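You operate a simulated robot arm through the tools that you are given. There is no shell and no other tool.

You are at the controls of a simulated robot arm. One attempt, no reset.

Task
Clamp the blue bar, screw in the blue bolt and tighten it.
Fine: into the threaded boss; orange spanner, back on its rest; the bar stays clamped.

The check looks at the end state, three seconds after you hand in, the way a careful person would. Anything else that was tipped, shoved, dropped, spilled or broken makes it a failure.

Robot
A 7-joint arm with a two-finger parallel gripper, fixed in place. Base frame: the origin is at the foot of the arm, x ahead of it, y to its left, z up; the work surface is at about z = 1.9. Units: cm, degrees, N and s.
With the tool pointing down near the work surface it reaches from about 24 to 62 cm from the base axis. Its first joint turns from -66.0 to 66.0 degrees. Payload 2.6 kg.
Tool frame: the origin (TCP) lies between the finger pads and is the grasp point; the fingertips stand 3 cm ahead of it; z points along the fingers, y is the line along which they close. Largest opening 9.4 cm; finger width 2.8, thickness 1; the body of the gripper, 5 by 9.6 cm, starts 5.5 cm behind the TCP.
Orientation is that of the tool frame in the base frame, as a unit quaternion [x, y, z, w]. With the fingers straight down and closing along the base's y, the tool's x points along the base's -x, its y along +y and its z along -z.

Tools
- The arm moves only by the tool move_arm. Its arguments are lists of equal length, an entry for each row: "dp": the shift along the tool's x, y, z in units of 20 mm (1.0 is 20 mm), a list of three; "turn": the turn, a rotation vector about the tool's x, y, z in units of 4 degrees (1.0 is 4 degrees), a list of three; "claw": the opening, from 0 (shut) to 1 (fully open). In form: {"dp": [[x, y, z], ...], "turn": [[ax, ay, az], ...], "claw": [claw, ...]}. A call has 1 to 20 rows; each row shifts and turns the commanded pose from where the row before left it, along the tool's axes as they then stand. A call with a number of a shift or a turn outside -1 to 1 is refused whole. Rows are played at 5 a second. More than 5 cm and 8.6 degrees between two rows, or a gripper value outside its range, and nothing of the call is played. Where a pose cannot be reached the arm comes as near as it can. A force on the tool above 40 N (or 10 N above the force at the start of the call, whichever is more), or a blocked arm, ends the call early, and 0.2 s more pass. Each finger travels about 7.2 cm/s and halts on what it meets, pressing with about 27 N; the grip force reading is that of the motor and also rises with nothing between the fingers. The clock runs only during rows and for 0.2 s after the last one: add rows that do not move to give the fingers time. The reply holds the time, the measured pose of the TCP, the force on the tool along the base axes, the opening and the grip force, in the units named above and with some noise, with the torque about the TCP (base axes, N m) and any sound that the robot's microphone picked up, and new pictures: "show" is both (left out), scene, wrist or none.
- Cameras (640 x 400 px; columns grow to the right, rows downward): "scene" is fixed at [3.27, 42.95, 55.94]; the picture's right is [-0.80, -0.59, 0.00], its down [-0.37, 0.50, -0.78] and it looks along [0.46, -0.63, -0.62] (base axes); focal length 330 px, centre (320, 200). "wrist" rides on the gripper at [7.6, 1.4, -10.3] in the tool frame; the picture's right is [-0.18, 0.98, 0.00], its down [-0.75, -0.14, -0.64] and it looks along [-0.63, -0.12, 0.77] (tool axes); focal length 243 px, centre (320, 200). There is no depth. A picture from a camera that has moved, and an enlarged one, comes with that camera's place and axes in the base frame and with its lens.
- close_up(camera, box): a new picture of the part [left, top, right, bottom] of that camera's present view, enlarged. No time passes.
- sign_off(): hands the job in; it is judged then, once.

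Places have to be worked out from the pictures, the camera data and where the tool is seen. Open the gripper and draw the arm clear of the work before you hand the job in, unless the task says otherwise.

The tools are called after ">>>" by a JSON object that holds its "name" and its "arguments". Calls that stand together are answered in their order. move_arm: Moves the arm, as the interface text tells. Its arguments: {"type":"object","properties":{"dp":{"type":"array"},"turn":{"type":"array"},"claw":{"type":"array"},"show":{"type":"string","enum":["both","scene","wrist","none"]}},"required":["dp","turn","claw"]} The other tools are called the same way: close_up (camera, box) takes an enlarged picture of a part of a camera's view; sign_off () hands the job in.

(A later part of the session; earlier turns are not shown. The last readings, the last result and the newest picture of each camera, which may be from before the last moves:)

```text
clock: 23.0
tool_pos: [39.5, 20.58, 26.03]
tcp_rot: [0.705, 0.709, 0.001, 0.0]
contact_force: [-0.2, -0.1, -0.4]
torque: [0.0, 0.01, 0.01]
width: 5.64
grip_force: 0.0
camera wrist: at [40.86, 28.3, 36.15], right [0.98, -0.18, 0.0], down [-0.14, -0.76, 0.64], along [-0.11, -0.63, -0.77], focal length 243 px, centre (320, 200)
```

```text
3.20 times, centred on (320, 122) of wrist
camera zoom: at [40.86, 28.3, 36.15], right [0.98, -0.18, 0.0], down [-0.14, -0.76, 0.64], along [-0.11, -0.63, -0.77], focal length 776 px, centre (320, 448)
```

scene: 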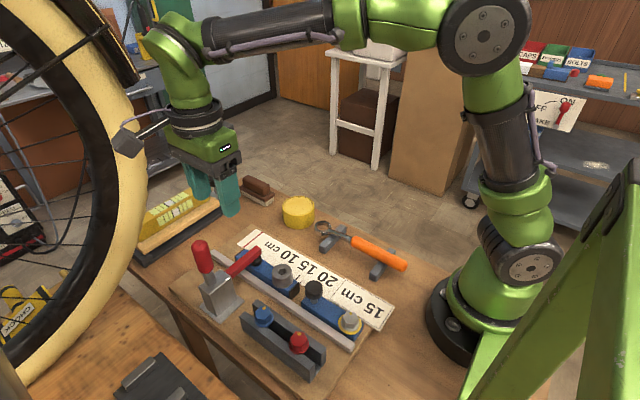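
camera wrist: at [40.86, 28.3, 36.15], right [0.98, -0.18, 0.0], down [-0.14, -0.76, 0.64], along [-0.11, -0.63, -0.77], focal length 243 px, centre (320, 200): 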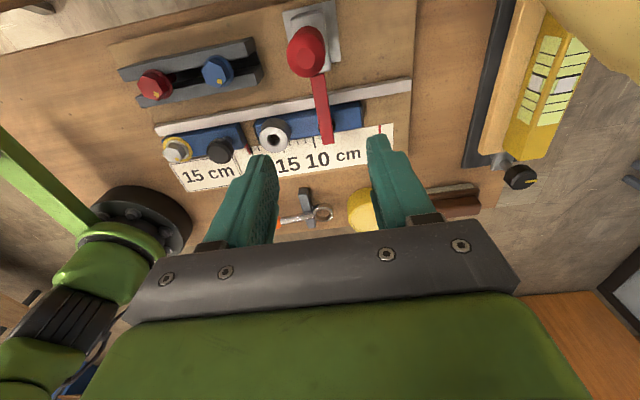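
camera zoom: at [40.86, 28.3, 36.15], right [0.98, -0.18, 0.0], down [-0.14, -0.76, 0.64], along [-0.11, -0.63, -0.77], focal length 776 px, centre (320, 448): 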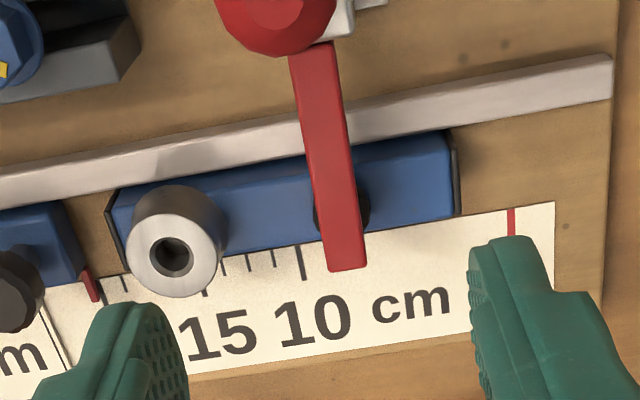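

The handle is upright and the arm is level. I go over to the +y side, close the fingers, and come down beside the handle top for a firm push.

>>> {"name": "move_arm", "arguments": {"dp": [[1, 0, 0], [1, -0.05, 0], [1, 0, 0], [1, 0, 0], [1, 0, 0], [0, 0, 0.9], [0, 0, 0.9], [0, 0, 0.9], [0, 0, 0.8], [0, 0, 0]], "turn": [[0, 0, 0], [0, 0, 0], [0, 0, 0], [0, 0, 0], [0, 0, 0], [0, 0, 0], [0, 0, 0], [0, 0, 0], [0, 0, 0], [0, 0, 0]], "claw": [0.6, 0.6, 0.4, 0.2, 0, 0, 0, 0, 0, 0], "show": "both"}}

>>> {"name": "close_up", "arguments": {"camera": "scene", "box": [140, 200, 300, 300]}}

```text
clock: 25.2
tool_pos: [39.34, 30.7, 19.11]
tcp_rot: [0.705, 0.709, 0.001, -0.001]
contact_force: [-0.4, -0.3, 0.4]
torque: [-0.02, -0.01, 0.02]
width: 0.0
grip_force: 26.7
camera wrist: at [40.71, 38.34, 29.21], right [0.98, -0.18, 0.0], down [-0.14, -0.76, 0.64], along [-0.11, -0.63, -0.77], focal length 243 px, centre (320, 200)
```

scene: 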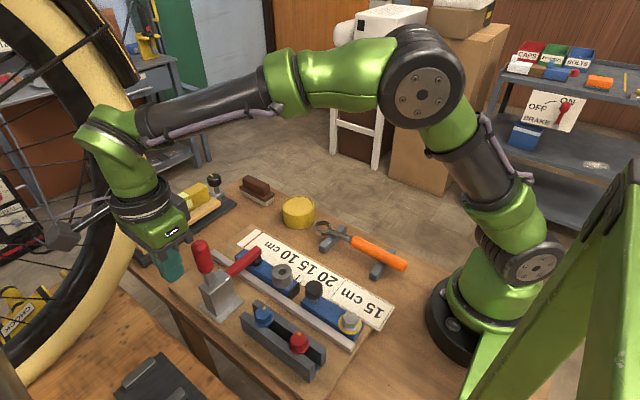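
wrist: 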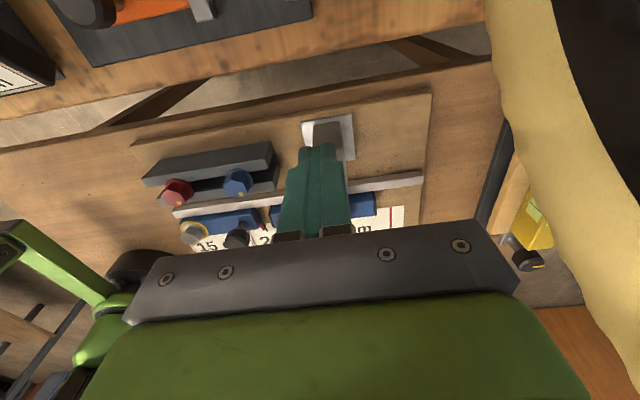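

```text
4.00 times, centred on (220, 250) of scene
camera zoom: at [3.27, 42.95, 55.94], right [-0.8, -0.59, 0.0], down [-0.37, 0.5, -0.78], along [0.46, -0.63, -0.62], focal length 1318 px, centre (720, 0)
```

zoom: 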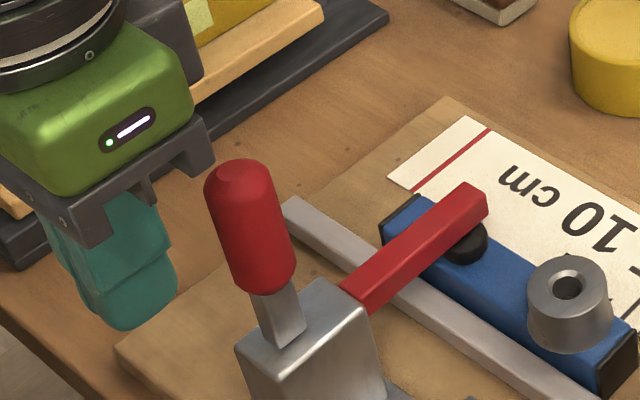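

The fingers are beside the handle with clearance. I push towards -y in fine steps until contact and then firmly, with the force limit as guard.

>>> {"name": "move_arm", "arguments": {"dp": [[-0.7, 0, 0], [-0.3, 0, 0], [-0.15, 0, 0], [-0.15, 0, 0], [-0.15, 0, 0], [-0.15, 0, 0], [-0.15, 0, 0], [-0.15, 0, 0], [0, 0, 0]], "turn": [[0, 0, 0], [0, 0, 0], [0, 0, 0], [0, 0, 0], [0, 0, 0], [0, 0, 0], [0, 0, 0], [0, 0, 0], [0, 0, 0]], "claw": [0, 0, 0, 0, 0, 0, 0, 0, 0], "show": "both"}}

>>> {"name": "close_up", "arguments": {"camera": "scene", "box": [140, 200, 300, 300]}}

```text
clock: 26.6
tool_pos: [39.29, 28.05, 18.98]
tcp_rot: [0.7, 0.714, 0.007, -0.002]
contact_force: [1.9, 4.5, -2.3]
torque: [0.05, -0.01, 0.06]
width: 0.01
grip_force: 26.9
stopped in row 6: the force on the tool passed its limit at 45 N (the readings are from after the stop); the commanded pose is now the measured one
camera wrist: at [40.47, 35.73, 29.29], right [0.99, -0.16, 0.0], down [-0.13, -0.77, 0.63], along [-0.1, -0.62, -0.78], focal length 243 px, centre (320, 200)
```

scene: 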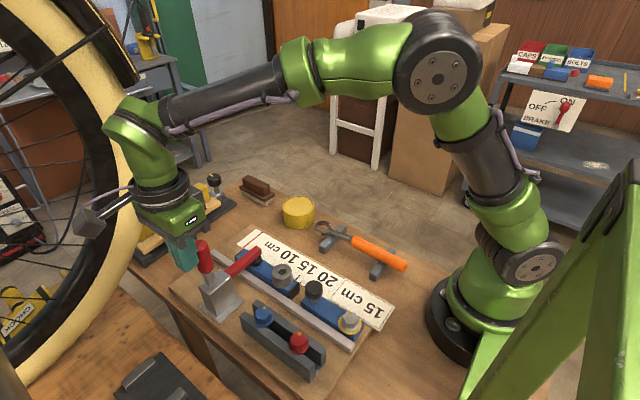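
wrist: 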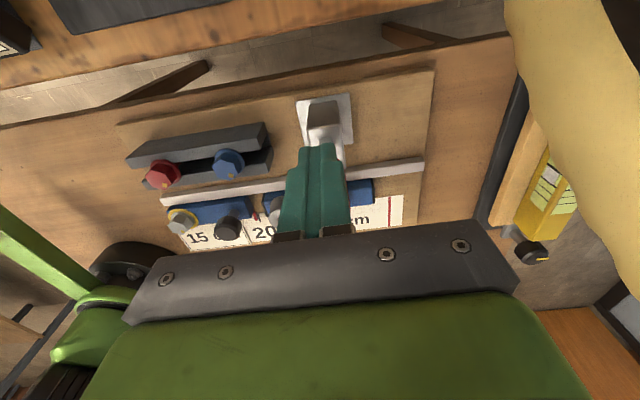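

```text
4.00 times, centred on (220, 250) of scene
camera zoom: at [3.27, 42.95, 55.94], right [-0.8, -0.59, 0.0], down [-0.37, 0.5, -0.78], along [0.46, -0.63, -0.62], focal length 1318 px, centre (720, 0)
```

zoom: 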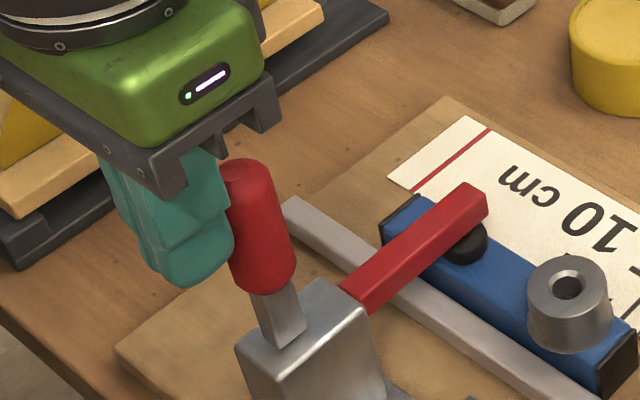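

The handle did not move at 45 N, so it is at its end stop with the arm level and the pad on the bar: the clamp is closed. I retreat and go look at the blue bolt from above.

>>> {"name": "move_arm", "arguments": {"dp": [[0.5, 0, 0], [0.5, 0, -1], [0, 0, -1], [0, -0.9, -0.5], [0, -0.9, 0], [0, -0.9, 0], [0, -0.9, 0], [-0.5, -0.9, 0], [-0.5, -0.9, 0], [-0.5, 0, 0], [-0.5, 0, 0], [-0.5, 0, 0], [-0.5, 0, 0], [0, 0, 0]], "turn": [[0, 0, 0], [0, 0, 0], [0, 0, 0], [0, 0, 0], [0, 0, 0], [0, 0, 0], [0, 0, 0], [0, 0, 0], [0, 0, 0], [0, 0, 0], [0, 0, 0], [0, 0, 0], [0, 0, 0], [0, 0, 0]], "claw": [0, 0, 0, 0, 0, 0, 0.2, 0.4, 0.5, 0.5, 0.5, 0.5, 0.5, 0.5], "show": "both"}}

>>> {"name": "close_up", "arguments": {"camera": "wrist", "box": [200, 20, 440, 170]}}

```text
clock: 29.6
tool_pos: [28.71, 23.75, 24.0]
tcp_rot: [0.7, 0.714, 0.007, -0.002]
contact_force: [0.5, -0.4, 0.1]
torque: [0.0, 0.01, 0.0]
width: 4.69
grip_force: 0.0
camera wrist: at [29.74, 31.38, 34.21], right [0.99, -0.16, 0.0], down [-0.13, -0.76, 0.63], along [-0.1, -0.62, -0.78], focal length 243 px, centre (320, 200)
```

scene: 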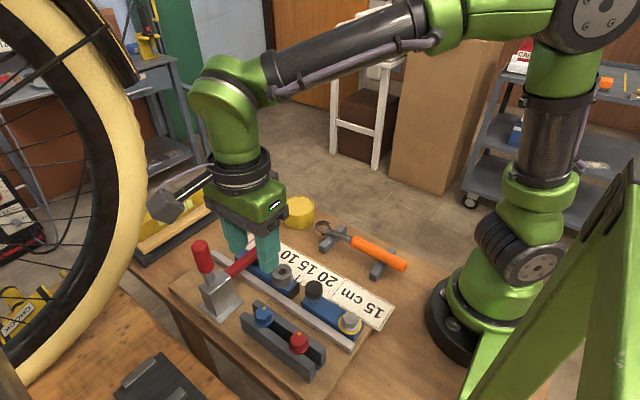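
wrist: 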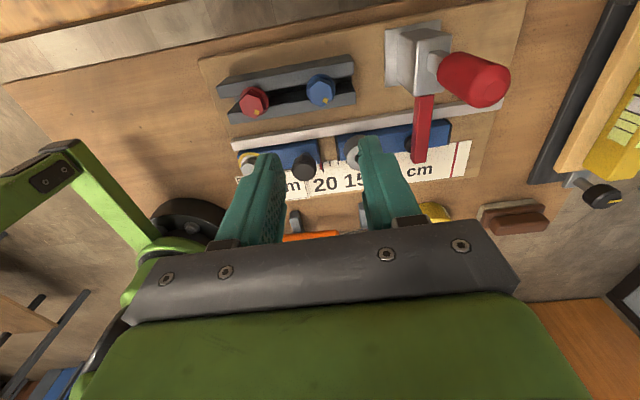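

```text
2.67 times, centred on (320, 95) of wrist
camera zoom: at [29.74, 31.38, 34.21], right [0.99, -0.16, 0.0], down [-0.13, -0.76, 0.63], along [-0.1, -0.62, -0.78], focal length 647 px, centre (320, 480)
```

zoom: 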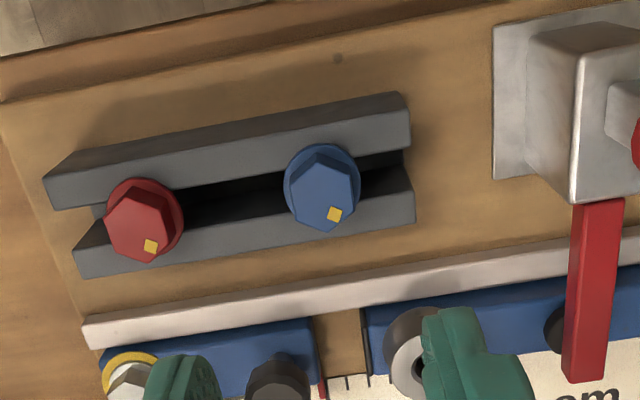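

The bolt's hex has its corners pointing along ±y, so its flats face ±x, and closing along x fits. To have a long clockwise stroke for screwing I want to grip it at the counter-clockwise end of the yaw range, so I turn the tool back while watching the pose it reaches.

>>> {"name": "move_arm", "arguments": {"dp": [[0, 0, 0], [0, 0, 0], [0, 0, 0], [0, 0, 0], [0, 0, 0], [0, 0, 0], [0, 0, 0], [0, 0, 0], [0, 0, 0], [0, 0, 0], [0, 0, 0], [0, 0, 0], [0, 0, 0], [0, 0, 0], [0, 0, 0], [0, 0, 0], [0, 0, 0], [0, 0, 0], [0, 0, 0], [0, 0, 0]], "turn": [[0, 0, -1], [0, 0, -1], [0, 0, -1], [0, 0, -1], [0, 0, -1], [0, 0, -1], [0, 0, -1], [0, 0, -1], [0, 0, -1], [0, 0, -1], [0, 0, -1], [0, 0, -1], [0, 0, -1], [0, 0, -1], [0, 0, -1], [0, 0, -1], [0, 0, -1], [0, 0, -1], [0, 0, -1], [0, 0, -1]], "claw": [0.5, 0.5, 0.5, 0.5, 0.5, 0.5, 0.5, 0.5, 0.5, 0.5, 0.5, 0.5, 0.5, 0.5, 0.5, 0.5, 0.5, 0.5, 0.5, 0.5], "show": "none"}}

>>> {"name": "move_arm", "arguments": {"dp": [[0, 0, 0], [0, 0, 0], [0, 0, 0], [0, 0, 0], [0, 0, 0], [0, 0, 0], [0, 0, 0], [0, 0, 0], [0, 0, 0], [0, 0, 0], [0, 0, 0], [0, 0, 0], [0, 0, 0], [0, 0, 0], [0, 0, 0], [0, 0, 0], [0, 0, 0], [0, 0, 0], [0, 0, 0], [0, 0, 0]], "turn": [[0, 0, -1], [0, 0, -1], [0, 0, -1], [0, 0, -1], [0, 0, -1], [0, 0, -1], [0, 0, -1], [0, 0, -1], [0, 0, -1], [0, 0, -1], [0, 0, -1], [0, 0, -1], [0, 0, -1], [0, 0, -1], [0, 0, -1], [0, 0, -1], [0, 0, -1], [0, 0, -1], [0, 0, -1], [0, 0, -1]], "claw": [0.5, 0.5, 0.5, 0.5, 0.5, 0.5, 0.5, 0.5, 0.5, 0.5, 0.5, 0.5, 0.5, 0.5, 0.5, 0.5, 0.5, 0.5, 0.5, 0.5], "show": "both"}}

```text
clock: 33.8
tool_pos: [28.56, 23.73, 24.06]
tcp_rot: [0.077, 0.997, 0.007, 0.002]
contact_force: [-0.4, 0.1, -0.8]
torque: [0.03, -0.02, -0.01]
width: 4.68
grip_force: 0.0
```

```text
clock: 38.0
tool_pos: [28.53, 23.75, 24.0]
tcp_rot: [-0.582, 0.813, 0.003, 0.006]
contact_force: [0.6, -0.3, -0.2]
torque: [0.0, -0.01, -0.01]
width: 4.71
grip_force: 0.0
camera wrist: at [24.64, 17.0, 33.96], right [-0.87, 0.49, 0.0], down [0.37, 0.66, 0.65], along [0.32, 0.57, -0.76], focal length 243 px, centre (320, 200)
```

scene: 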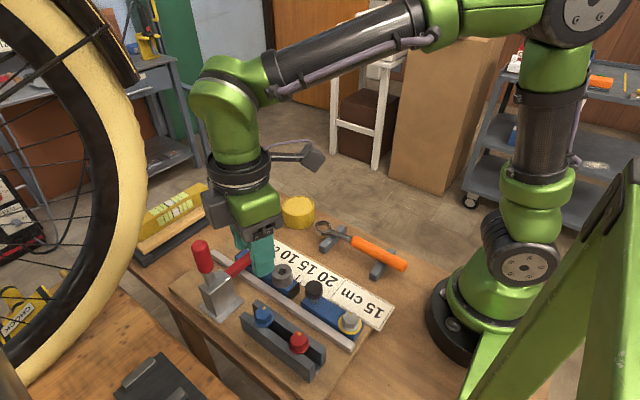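
wrist: 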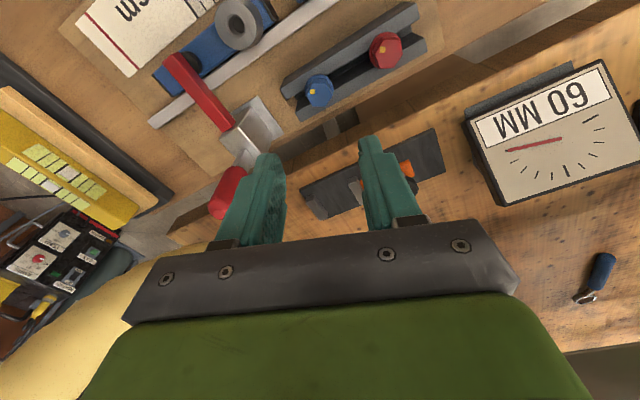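

The arm reaches this yaw without trouble. I take enlarged views of the bolt head to fix its centre and hex orientation.

>>> {"name": "close_up", "arguments": {"camera": "wrist", "box": [280, 50, 376, 110]}}

>>> {"name": "close_up", "arguments": {"camera": "scene", "box": [230, 290, 310, 340]}}

>>> {"name": "close_up", "arguments": {"camera": "scene", "box": [250, 245, 330, 295]}}

```text
6.67 times, centred on (328, 80) of wrist
camera zoom: at [24.64, 17.0, 33.96], right [-0.87, 0.49, 0.0], down [0.37, 0.66, 0.65], along [0.32, 0.57, -0.76], focal length 1618 px, centre (267, 1000)
```

zoom: 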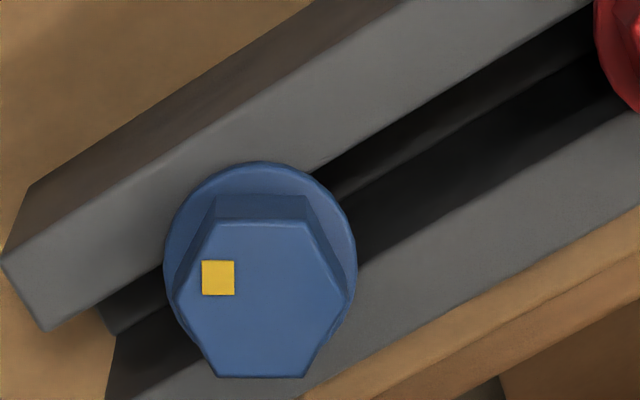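

```text
8.00 times, centred on (270, 315) of scene
camera zoom: at [3.27, 42.95, 55.94], right [-0.8, -0.59, 0.0], down [-0.37, 0.5, -0.78], along [0.46, -0.63, -0.62], focal length 2636 px, centre (720, -720)
```

zoom: 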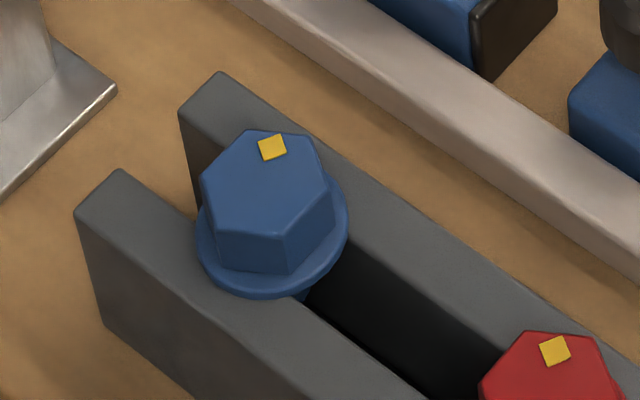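

```text
8.00 times, centred on (290, 270) of scene
camera zoom: at [3.27, 42.95, 55.94], right [-0.8, -0.59, 0.0], down [-0.37, 0.5, -0.78], along [0.46, -0.63, -0.62], focal length 2636 px, centre (560, -360)
```

zoom: 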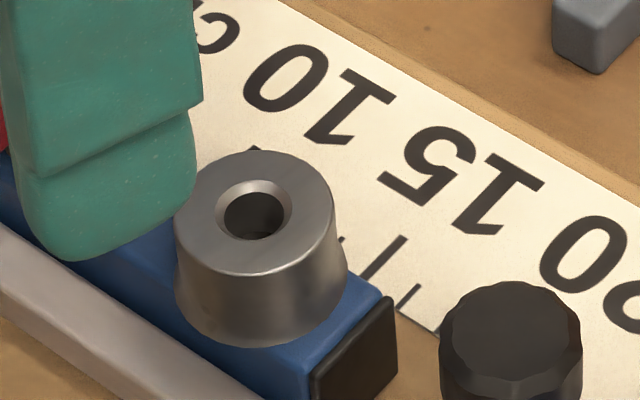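

Scene and wrist views agree on the blue bolt head: centre about (28.6, 23.8), top at z ≈ 8.6, about 2.35 cm across flats, with the flats facing ±x. I finish the yaw to -90°, straighten the small tilt and come down to z ≈ 15 with the fingers open.

>>> {"name": "move_arm", "arguments": {"dp": [[0, 0, 0], [0, 0, 0], [0, 0, 0], [0, 0, 0], [0, 0, 0], [-0.025, -0.035, 0], [0, 0, 0.9], [0, 0, 0.9], [0, 0, 0.9], [0, 0, 0.9], [0, 0, 0.9], [0, 0, 0]], "turn": [[0, 0, -1], [0, 0, -1], [0, 0, -1], [0, 0, -1], [0, 0, -0.7], [-0.09, 0.17, 0], [0, 0, 0], [0, 0, 0], [0, 0, 0], [0, 0, 0], [0, 0, 0], [0, 0, 0]], "claw": [0.5, 0.5, 0.5, 0.5, 0.5, 0.5, 0.5, 0.5, 0.5, 0.5, 0.5, 0.5], "show": "both"}}

>>> {"name": "close_up", "arguments": {"camera": "wrist", "box": [220, 90, 420, 215]}}

>>> {"name": "close_up", "arguments": {"camera": "scene", "box": [200, 250, 360, 350]}}

```text
clock: 40.6
tool_pos: [28.68, 23.78, 14.88]
tcp_rot: [-0.707, 0.708, 0.0, 0.0]
contact_force: [-0.4, 0.3, -0.2]
torque: [-0.02, 0.01, -0.02]
width: 4.67
grip_force: 0.1
camera wrist: at [27.16, 16.21, 25.03], right [-0.98, 0.19, 0.0], down [0.14, 0.75, 0.64], along [0.12, 0.63, -0.77], focal length 243 px, centre (320, 200)
```

scene: 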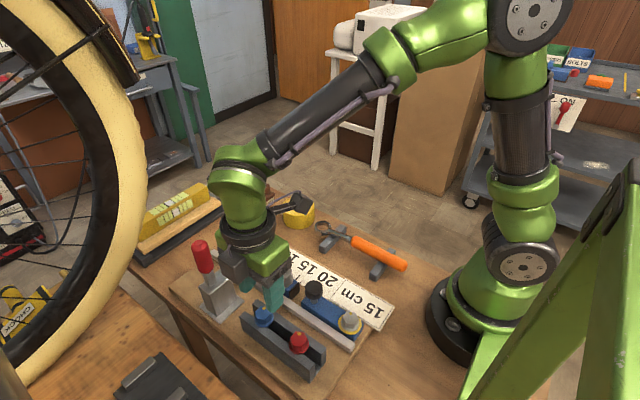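
wrist: 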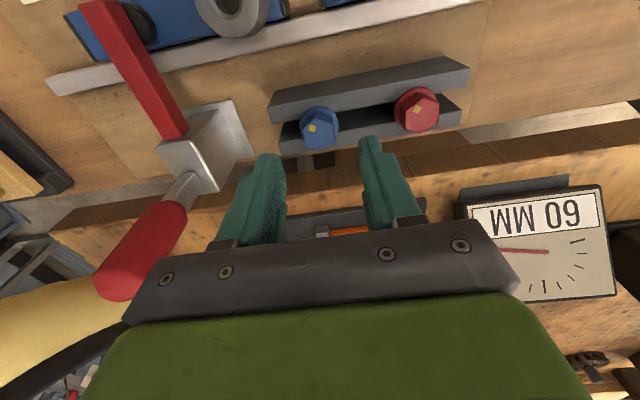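

```text
3.20 times, centred on (320, 152) of wrist
camera zoom: at [27.16, 16.21, 25.03], right [-0.98, 0.19, 0.0], down [0.14, 0.75, 0.64], along [0.12, 0.63, -0.77], focal length 776 px, centre (320, 352)
```

zoom: 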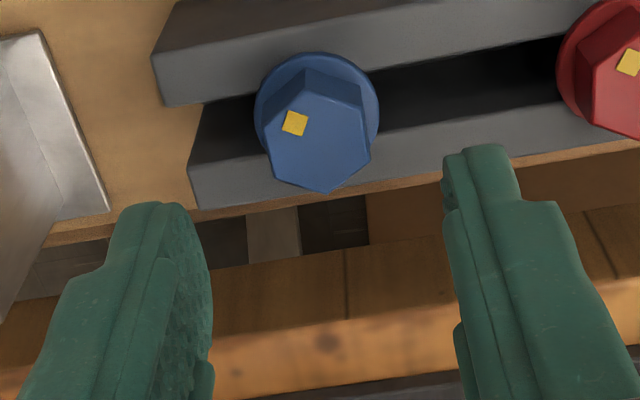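

```text
4.00 times, centred on (280, 300) of scene
camera zoom: at [3.27, 42.95, 55.94], right [-0.8, -0.59, 0.0], down [-0.37, 0.5, -0.78], along [0.46, -0.63, -0.62], focal length 1318 px, centre (480, -200)
```

zoom: 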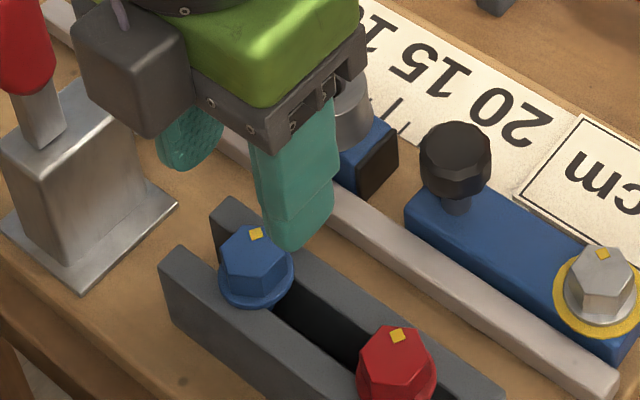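

The head is centred under the tool to within a millimetre. I go down in small steps until the fingertips are just above the bolt's flange (TCP z ≈ 10.6).

>>> {"name": "move_arm", "arguments": {"dp": [[0, 0, 0.7], [0, 0, 0.7], [0, 0, 0.4], [0, 0, 0.3], [0, 0, 0]], "turn": [[0, 0, 0], [0, 0, 0], [0, 0, 0], [0, 0, 0], [0, 0, 0]], "claw": [0.5, 0.5, 0.5, 0.5, 0.5], "show": "both"}}

>>> {"name": "close_up", "arguments": {"camera": "wrist", "box": [220, 90, 420, 215]}}

>>> {"name": "close_up", "arguments": {"camera": "scene", "box": [220, 270, 316, 330]}}

```text
clock: 41.8
tool_pos: [28.59, 23.9, 10.62]
tcp_rot: [-0.706, 0.708, 0.0, 0.0]
contact_force: [-0.1, -0.7, 0.3]
torque: [0.03, 0.0, 0.04]
width: 4.69
grip_force: 0.0
camera wrist: at [27.16, 16.31, 20.82], right [-0.98, 0.19, 0.0], down [0.14, 0.75, 0.64], along [0.12, 0.63, -0.77], focal length 243 px, centre (320, 200)
```

scene: 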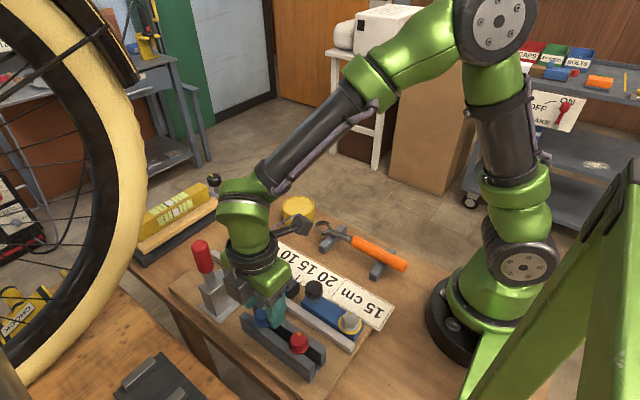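
wrist: 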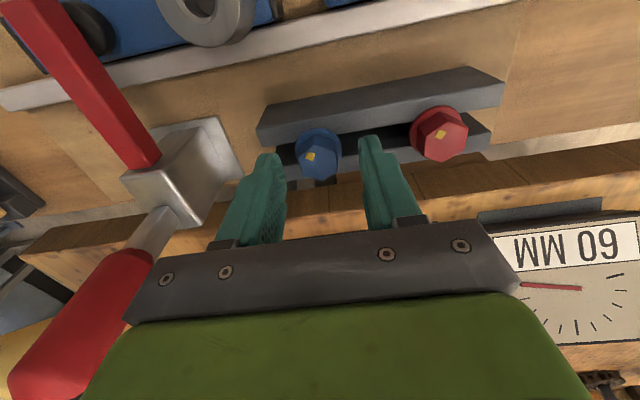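

```text
3.20 times, centred on (320, 152) of wrist
camera zoom: at [27.16, 16.31, 20.82], right [-0.98, 0.19, 0.0], down [0.14, 0.75, 0.64], along [0.12, 0.63, -0.77], focal length 776 px, centre (320, 352)
```

zoom: 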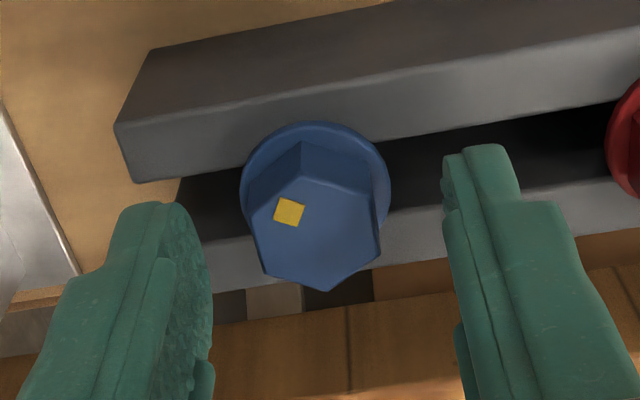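

```text
6.67 times, centred on (268, 300) of scene
camera zoom: at [3.27, 42.95, 55.94], right [-0.8, -0.59, 0.0], down [-0.37, 0.5, -0.78], along [0.46, -0.63, -0.62], focal length 2197 px, centre (667, -467)
```

zoom: 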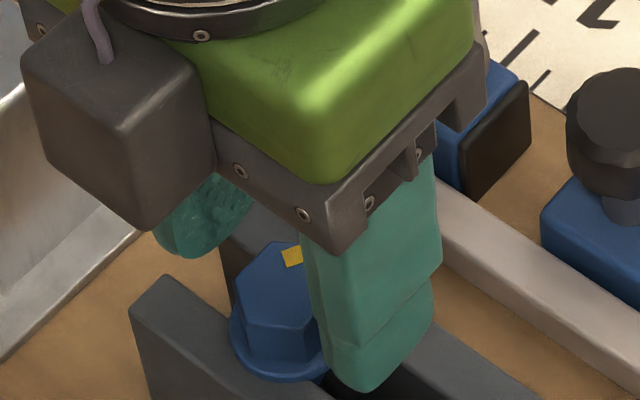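

The fingertips straddle the hex just above its flange with nothing touching. I lower 2 mm more and close on the flats.

>>> {"name": "move_arm", "arguments": {"dp": [[0.03, 0, 0.1], [0, 0, 0], [0, 0, 0], [0, 0, 0], [0, 0, 0]], "turn": [[0, 0, 0], [0, 0, 0], [0, 0, 0], [0, 0, 0], [0, 0, 0]], "claw": [0.4, 0.3, 0.2, 0.15, 0.15], "show": "both"}}

>>> {"name": "close_up", "arguments": {"camera": "wrist", "box": [220, 90, 420, 215]}}

```text
clock: 43.0
tool_pos: [28.59, 23.68, 10.51]
tcp_rot: [-0.707, 0.707, 0.0, 0.0]
contact_force: [-0.5, -0.8, 0.6]
torque: [-0.01, -0.01, 0.01]
width: 2.32
grip_force: 27.2
camera wrist: at [27.15, 16.24, 20.64], right [-0.98, 0.19, 0.0], down [0.14, 0.75, 0.64], along [0.12, 0.63, -0.77], focal length 243 px, centre (320, 200)
```

scene: 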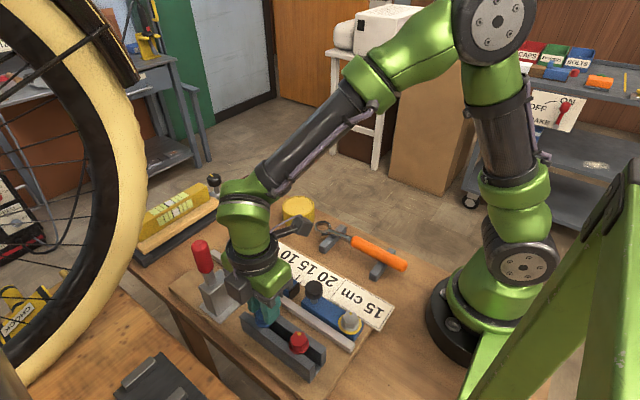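
wrist: 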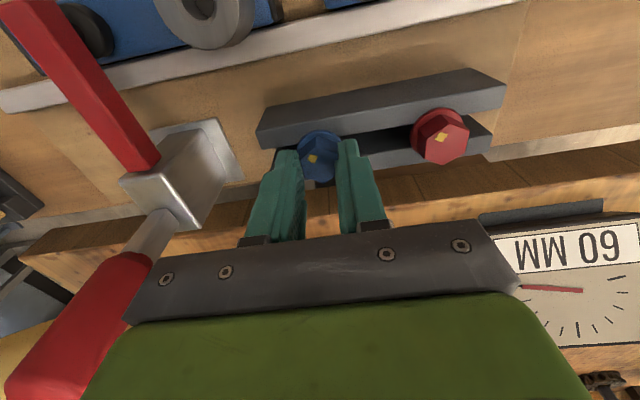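

```text
3.20 times, centred on (320, 152) of wrist
camera zoom: at [27.15, 16.24, 20.64], right [-0.98, 0.19, 0.0], down [0.14, 0.75, 0.64], along [0.12, 0.63, -0.77], focal length 776 px, centre (320, 352)
```

zoom: 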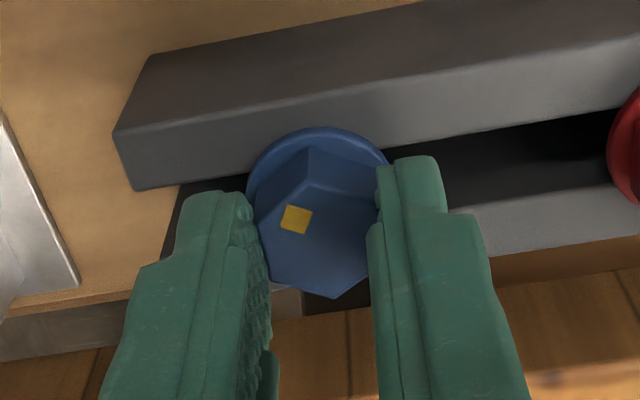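

I hold the bolt head at 2.32 cm across flats with clean forces. I lift it straight out of the rack.

>>> {"name": "move_arm", "arguments": {"dp": [[0, 0, -0.3], [0, 0, -0.5], [0, 0, -0.8], [0, 0, -0.8], [0, 0, -0.9], [0, 0, -0.9], [0, 0, 0]], "turn": [[0, 0, 0], [0, 0, 0], [0, 0, 0], [0, 0, 0], [0, 0, 0], [0, 0, 0], [0, 0, 0]], "claw": [0.15, 0.15, 0.15, 0.15, 0.15, 0.15, 0.15], "show": "both"}}

>>> {"name": "close_up", "arguments": {"camera": "wrist", "box": [220, 90, 420, 215]}}

>>> {"name": "close_up", "arguments": {"camera": "scene", "box": [200, 220, 328, 300]}}

```text
clock: 44.6
tool_pos: [28.7, 23.84, 19.04]
tcp_rot: [-0.706, 0.708, 0.0, 0.0]
contact_force: [-0.3, -0.5, -0.2]
torque: [0.02, 0.01, 0.04]
width: 2.32
grip_force: 27.3
camera wrist: at [27.12, 16.24, 29.13], right [-0.98, 0.19, 0.0], down [0.14, 0.75, 0.64], along [0.12, 0.63, -0.77], focal length 243 px, centre (320, 200)
```

scene: 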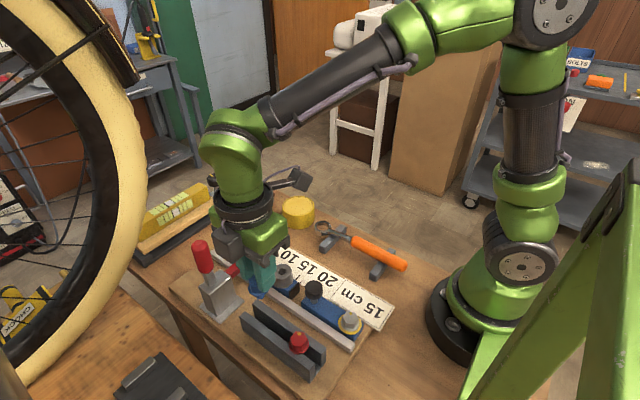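
wrist: 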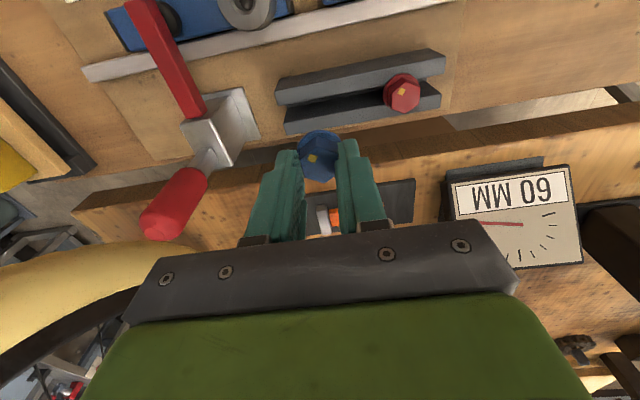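

```text
3.20 times, centred on (320, 152) of wrist
camera zoom: at [27.12, 16.24, 29.13], right [-0.98, 0.19, 0.0], down [0.14, 0.75, 0.64], along [0.12, 0.63, -0.77], focal length 776 px, centre (320, 352)
```

zoom: 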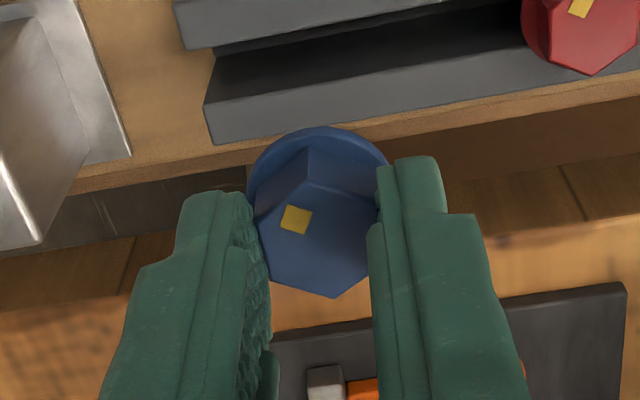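

```text
5.00 times, centred on (264, 260) of scene
camera zoom: at [3.27, 42.95, 55.94], right [-0.8, -0.59, 0.0], down [-0.37, 0.5, -0.78], along [0.46, -0.63, -0.62], focal length 1648 px, centre (600, -100)
```

zoom: 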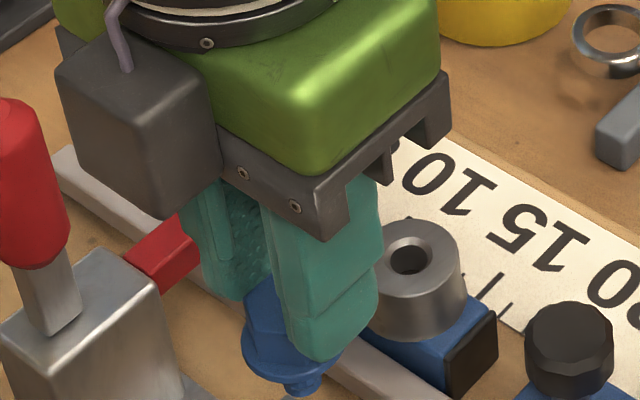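

The bolt is out. I check how long its shank is below the flange.

>>> {"name": "close_up", "arguments": {"camera": "scene", "box": [230, 265, 294, 305]}}

>>> {"name": "close_up", "arguments": {"camera": "wrist", "box": [280, 110, 360, 160]}}

```text
10.00 times, centred on (262, 285) of scene
camera zoom: at [3.27, 42.95, 55.94], right [-0.8, -0.59, 0.0], down [-0.37, 0.5, -0.78], along [0.46, -0.63, -0.62], focal length 3295 px, centre (900, -650)
```

zoom: 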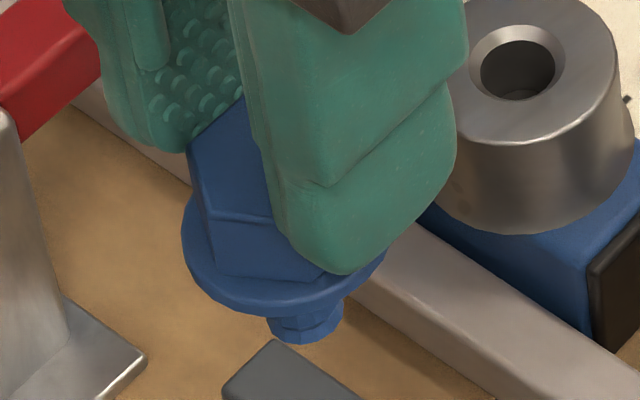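

```text
8.00 times, centred on (320, 135) of wrist
camera zoom: at [27.12, 16.24, 29.13], right [-0.98, 0.19, 0.0], down [0.14, 0.75, 0.64], along [0.12, 0.63, -0.77], focal length 1941 px, centre (320, 720)
```

zoom: 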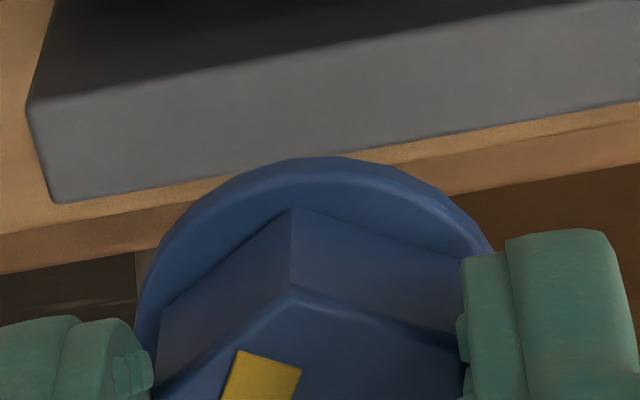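

The shank is about 1.9 cm long below the flange and the hole about 1.4 cm wide with a chamfer. I carry the bolt over the boss, judged at about (32.4, 15.35) with its top at z ≈ 7.4, staying at z = 19, and look.

>>> {"name": "move_arm", "arguments": {"dp": [[0.85, -0.37, 0], [0.85, -0.37, 0], [0.85, -0.37, 0], [0.85, -0.37, 0], [0.85, -0.37, 0], [0, 0, 0], [0, 0, 0]], "turn": [[0, 0, 0], [0, 0, 0], [0, 0, 0], [0, 0, 0], [0, 0, 0], [0, 0, 0], [0, 0, 0]], "claw": [0.15, 0.15, 0.15, 0.15, 0.15, 0.15, 0.15], "show": "both"}}

>>> {"name": "close_up", "arguments": {"camera": "wrist", "box": [256, 60, 384, 140]}}

>>> {"name": "close_up", "arguments": {"camera": "scene", "box": [240, 225, 320, 275]}}

```text
clock: 46.2
tool_pos: [32.27, 15.32, 18.87]
tcp_rot: [-0.707, 0.708, 0.0, 0.001]
contact_force: [0.6, 0.3, -0.6]
torque: [-0.01, 0.0, -0.04]
width: 2.31
grip_force: 27.0
camera wrist: at [30.8, 7.76, 29.0], right [-0.98, 0.19, 0.0], down [0.14, 0.75, 0.64], along [0.12, 0.63, -0.77], focal length 243 px, centre (320, 200)
```

scene: 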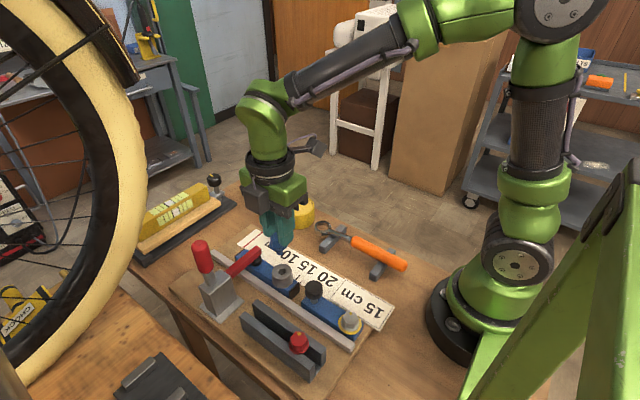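
wrist: 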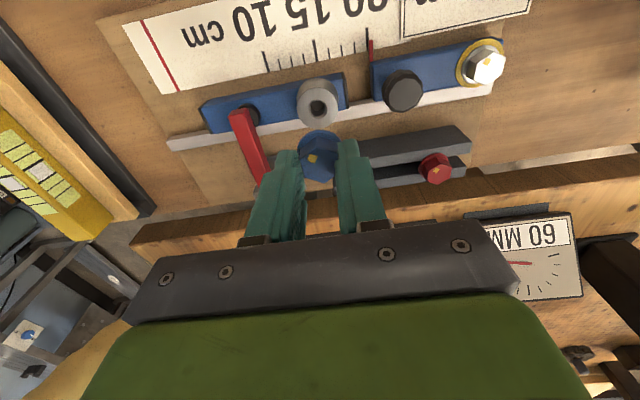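

```text
5.00 times, centred on (320, 100) of wrist
camera zoom: at [30.8, 7.76, 29.0], right [-0.98, 0.19, 0.0], down [0.14, 0.75, 0.64], along [0.12, 0.63, -0.77], focal length 1213 px, centre (320, 700)
```

zoom: 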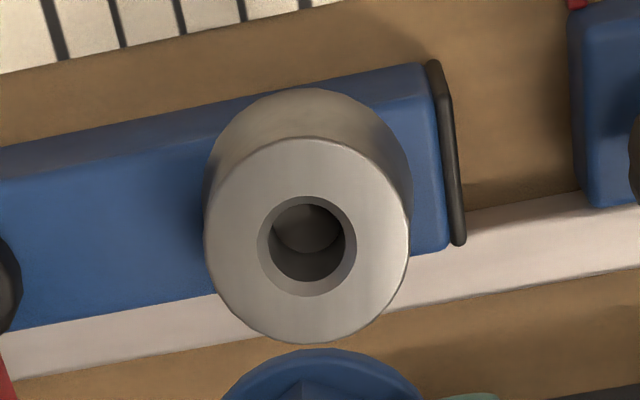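

```text
8.00 times, centred on (280, 250) of scene
camera zoom: at [3.27, 42.95, 55.94], right [-0.8, -0.59, 0.0], down [-0.37, 0.5, -0.78], along [0.46, -0.63, -0.62], focal length 2636 px, centre (640, -200)
```

zoom: 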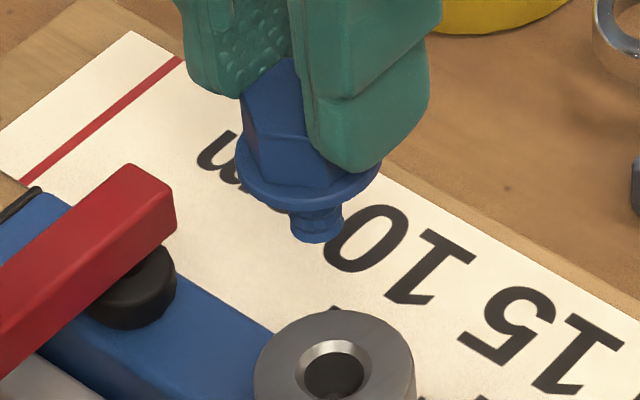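

The hole is visible just beyond the bolt; its centre is about 2 mm towards +x of the bolt axis. I take a closer look at the bolt in the hand to fix its offset along y too.

>>> {"name": "close_up", "arguments": {"camera": "wrist", "box": [272, 115, 368, 195]}}

>>> {"name": "close_up", "arguments": {"camera": "wrist", "box": [288, 80, 352, 130]}}

>>> {"name": "close_up", "arguments": {"camera": "scene", "box": [256, 220, 304, 290]}}

```text
5.00 times, centred on (320, 155) of wrist
camera zoom: at [30.8, 7.76, 29.0], right [-0.98, 0.19, 0.0], down [0.14, 0.75, 0.64], along [0.12, 0.63, -0.77], focal length 1213 px, centre (320, 425)
```

zoom: 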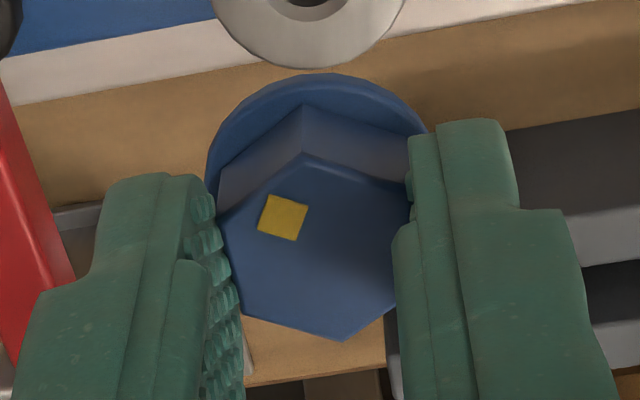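

```text
8.00 times, centred on (320, 105) of wrist
camera zoom: at [30.8, 7.76, 29.0], right [-0.98, 0.19, 0.0], down [0.14, 0.75, 0.64], along [0.12, 0.63, -0.77], focal length 1941 px, centre (320, 960)
```

zoom: 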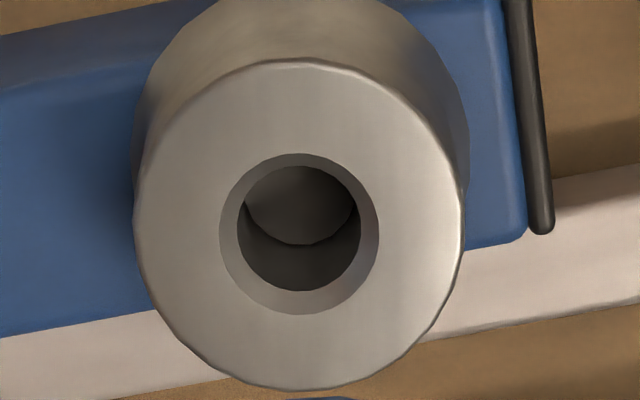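

```text
5.71 times, centred on (280, 255) of scene
camera zoom: at [3.27, 42.95, 55.94], right [-0.8, -0.59, 0.0], down [-0.37, 0.5, -0.78], along [0.46, -0.63, -0.62], focal length 1883 px, centre (549, -114)
```

zoom: 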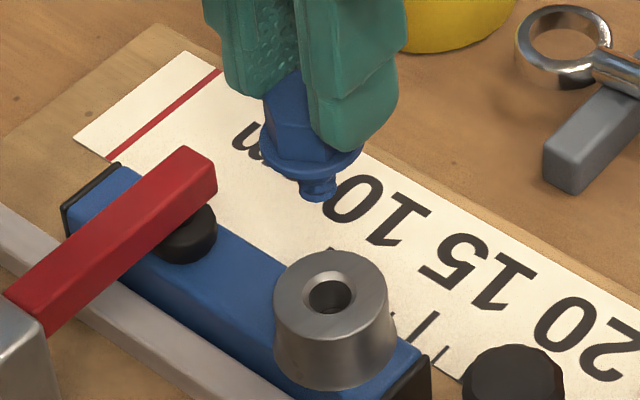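

The bolt axis and the hole differ by about 2 mm in x and 1 mm in y, with the boss top at z ≈ 7.5. I correct that and lower so the tip is a few millimetres above the boss, then check again.

>>> {"name": "move_arm", "arguments": {"dp": [[0.045, -0.098, 0], [0, 0, 0.8], [0, 0, 0.8], [0, 0, 0.8], [0, 0, 0], [0, 0, 0]], "turn": [[0, 0, 0], [0, 0, 0], [0, 0, 0], [0, 0, 0], [0, 0, 0], [0, 0, 0]], "claw": [0.15, 0.15, 0.15, 0.15, 0.15, 0.15], "show": "both"}}

>>> {"name": "close_up", "arguments": {"camera": "wrist", "box": [256, 90, 384, 170]}}

>>> {"name": "close_up", "arguments": {"camera": "scene", "box": [250, 240, 314, 280]}}

```text
clock: 47.6
tool_pos: [32.45, 15.3, 14.12]
tcp_rot: [-0.707, 0.707, 0.001, 0.0]
contact_force: [0.3, -0.8, -0.8]
torque: [-0.02, -0.01, 0.0]
width: 2.33
grip_force: 27.4
camera wrist: at [31.01, 7.68, 24.26], right [-0.98, 0.19, 0.0], down [0.14, 0.75, 0.64], along [0.12, 0.63, -0.77], focal length 243 px, centre (320, 200)
```

scene: 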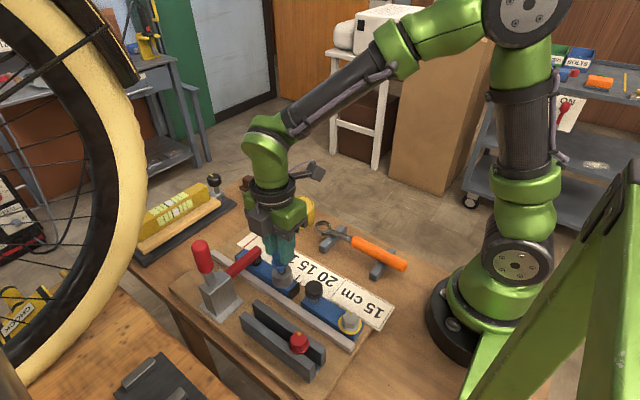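
wrist: 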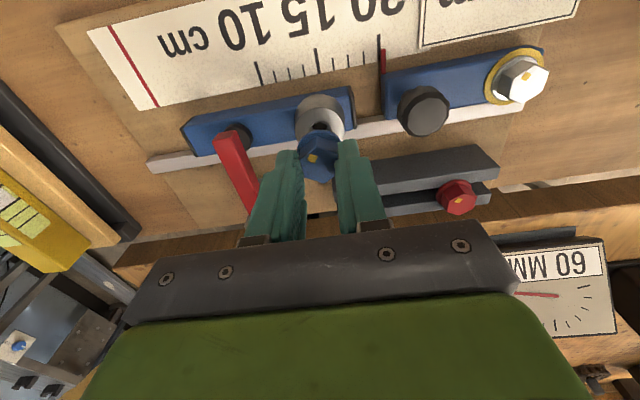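

```text
5.00 times, centred on (320, 130) of wrist
camera zoom: at [31.01, 7.68, 24.26], right [-0.98, 0.19, 0.0], down [0.14, 0.75, 0.64], along [0.12, 0.63, -0.77], focal length 1213 px, centre (320, 550)
```

zoom: 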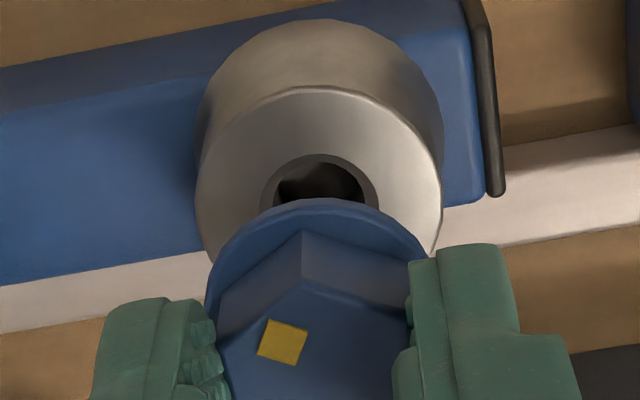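

```text
10.00 times, centred on (282, 260) of scene
camera zoom: at [3.27, 42.95, 55.94], right [-0.8, -0.59, 0.0], down [-0.37, 0.5, -0.78], along [0.46, -0.63, -0.62], focal length 3295 px, centre (700, -400)
```

zoom: 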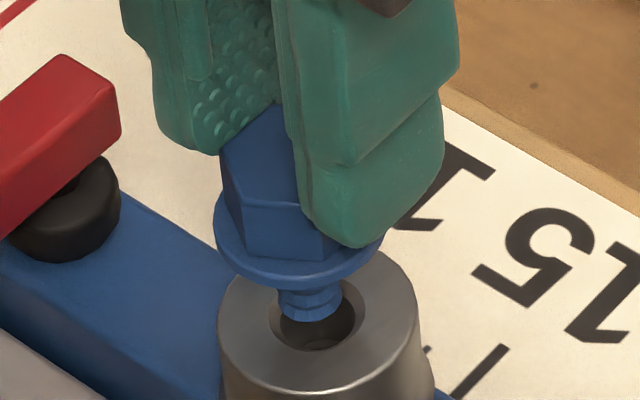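

Both views show the tip centred over the hole to within half a millimetre, about 4 mm above it. I lower gently until it touches.

>>> {"name": "move_arm", "arguments": {"dp": [[0, 0, 0.15], [0, 0, 0.1], [0, 0, 0.05], [0, 0, 0]], "turn": [[0, 0, 0], [0, 0, 0], [0, 0, 0], [0, 0, 0]], "claw": [0.15, 0.15, 0.15, 0.15], "show": "scene"}}

>>> {"name": "close_up", "arguments": {"camera": "scene", "box": [250, 240, 314, 280]}}

```text
clock: 48.6
tool_pos: [32.53, 15.12, 13.51]
tcp_rot: [-0.707, 0.707, 0.0, -0.001]
contact_force: [-0.3, 0.8, -0.7]
torque: [0.01, -0.01, -0.02]
width: 2.32
grip_force: 27.6
```

scene: 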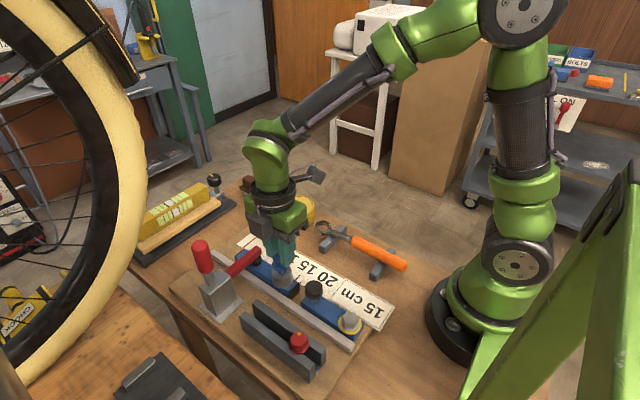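

```text
10.00 times, centred on (282, 260) of scene
camera zoom: at [3.27, 42.95, 55.94], right [-0.8, -0.59, 0.0], down [-0.37, 0.5, -0.78], along [0.46, -0.63, -0.62], focal length 3295 px, centre (700, -400)
```

zoom: 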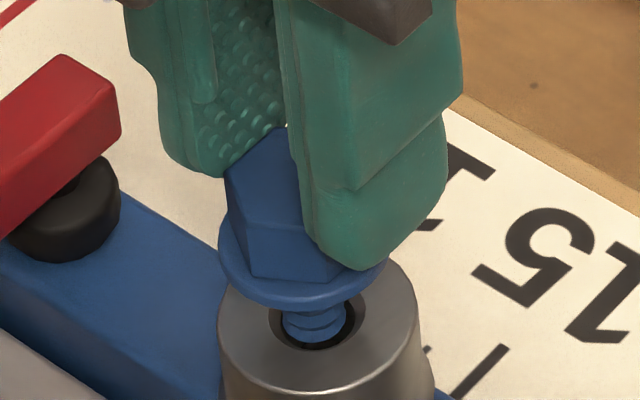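

The tip is inside the chamfer, still without contact. I continue down gently.

>>> {"name": "move_arm", "arguments": {"dp": [[0, 0, 0.08], [0, 0, 0.08], [0, 0, 0.08], [0, 0, 0]], "turn": [[0, 0, 0], [0, 0, 0], [0, 0, 0], [0, 0, 0]], "claw": [0.15, 0.15, 0.15, 0.15], "show": "none"}}

>>> {"name": "close_up", "arguments": {"camera": "scene", "box": [250, 240, 314, 280]}}

```text
clock: 49.6
tool_pos: [32.5, 15.13, 13.13]
tcp_rot: [-0.707, 0.708, -0.001, 0.0]
contact_force: [0.4, -0.5, -0.9]
torque: [0.0, 0.02, -0.03]
width: 2.29
grip_force: 26.9
```

```text
10.00 times, centred on (282, 260) of scene
camera zoom: at [3.27, 42.95, 55.94], right [-0.8, -0.59, 0.0], down [-0.37, 0.5, -0.78], along [0.46, -0.63, -0.62], focal length 3295 px, centre (700, -400)
```

zoom: 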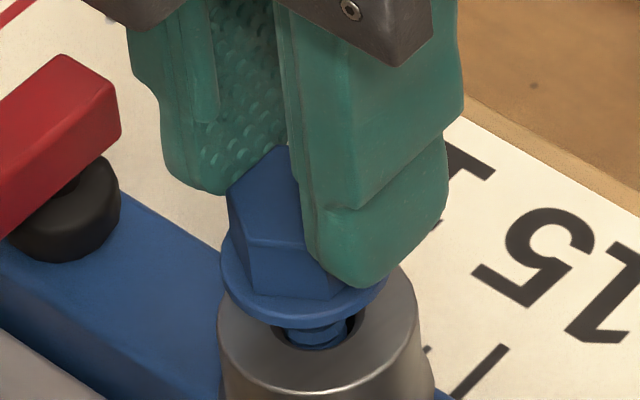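

It is still sliding in freely. I keep lowering in small steps.

>>> {"name": "move_arm", "arguments": {"dp": [[0, 0, 0.08], [0, 0, 0.08], [0, 0, 0.08], [0, 0, 0.08], [0, 0, 0]], "turn": [[0, 0, 0], [0, 0, 0], [0, 0, 0], [0, 0, 0], [0, 0, 0]], "claw": [0.15, 0.15, 0.15, 0.15, 0.15], "show": "none"}}

>>> {"name": "close_up", "arguments": {"camera": "scene", "box": [250, 240, 314, 280]}}

```text
clock: 50.8
tool_pos: [32.53, 15.2, 12.38]
tcp_rot: [-0.707, 0.707, -0.001, 0.001]
contact_force: [1.2, -3.4, -1.0]
torque: [-0.17, -0.02, -0.03]
width: 2.32
grip_force: 27.0
```

```text
10.00 times, centred on (282, 260) of scene
camera zoom: at [3.27, 42.95, 55.94], right [-0.8, -0.59, 0.0], down [-0.37, 0.5, -0.78], along [0.46, -0.63, -0.62], focal length 3295 px, centre (700, -400)
```

zoom: 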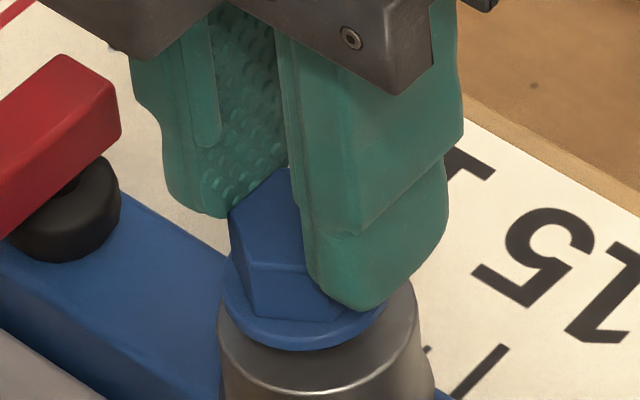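

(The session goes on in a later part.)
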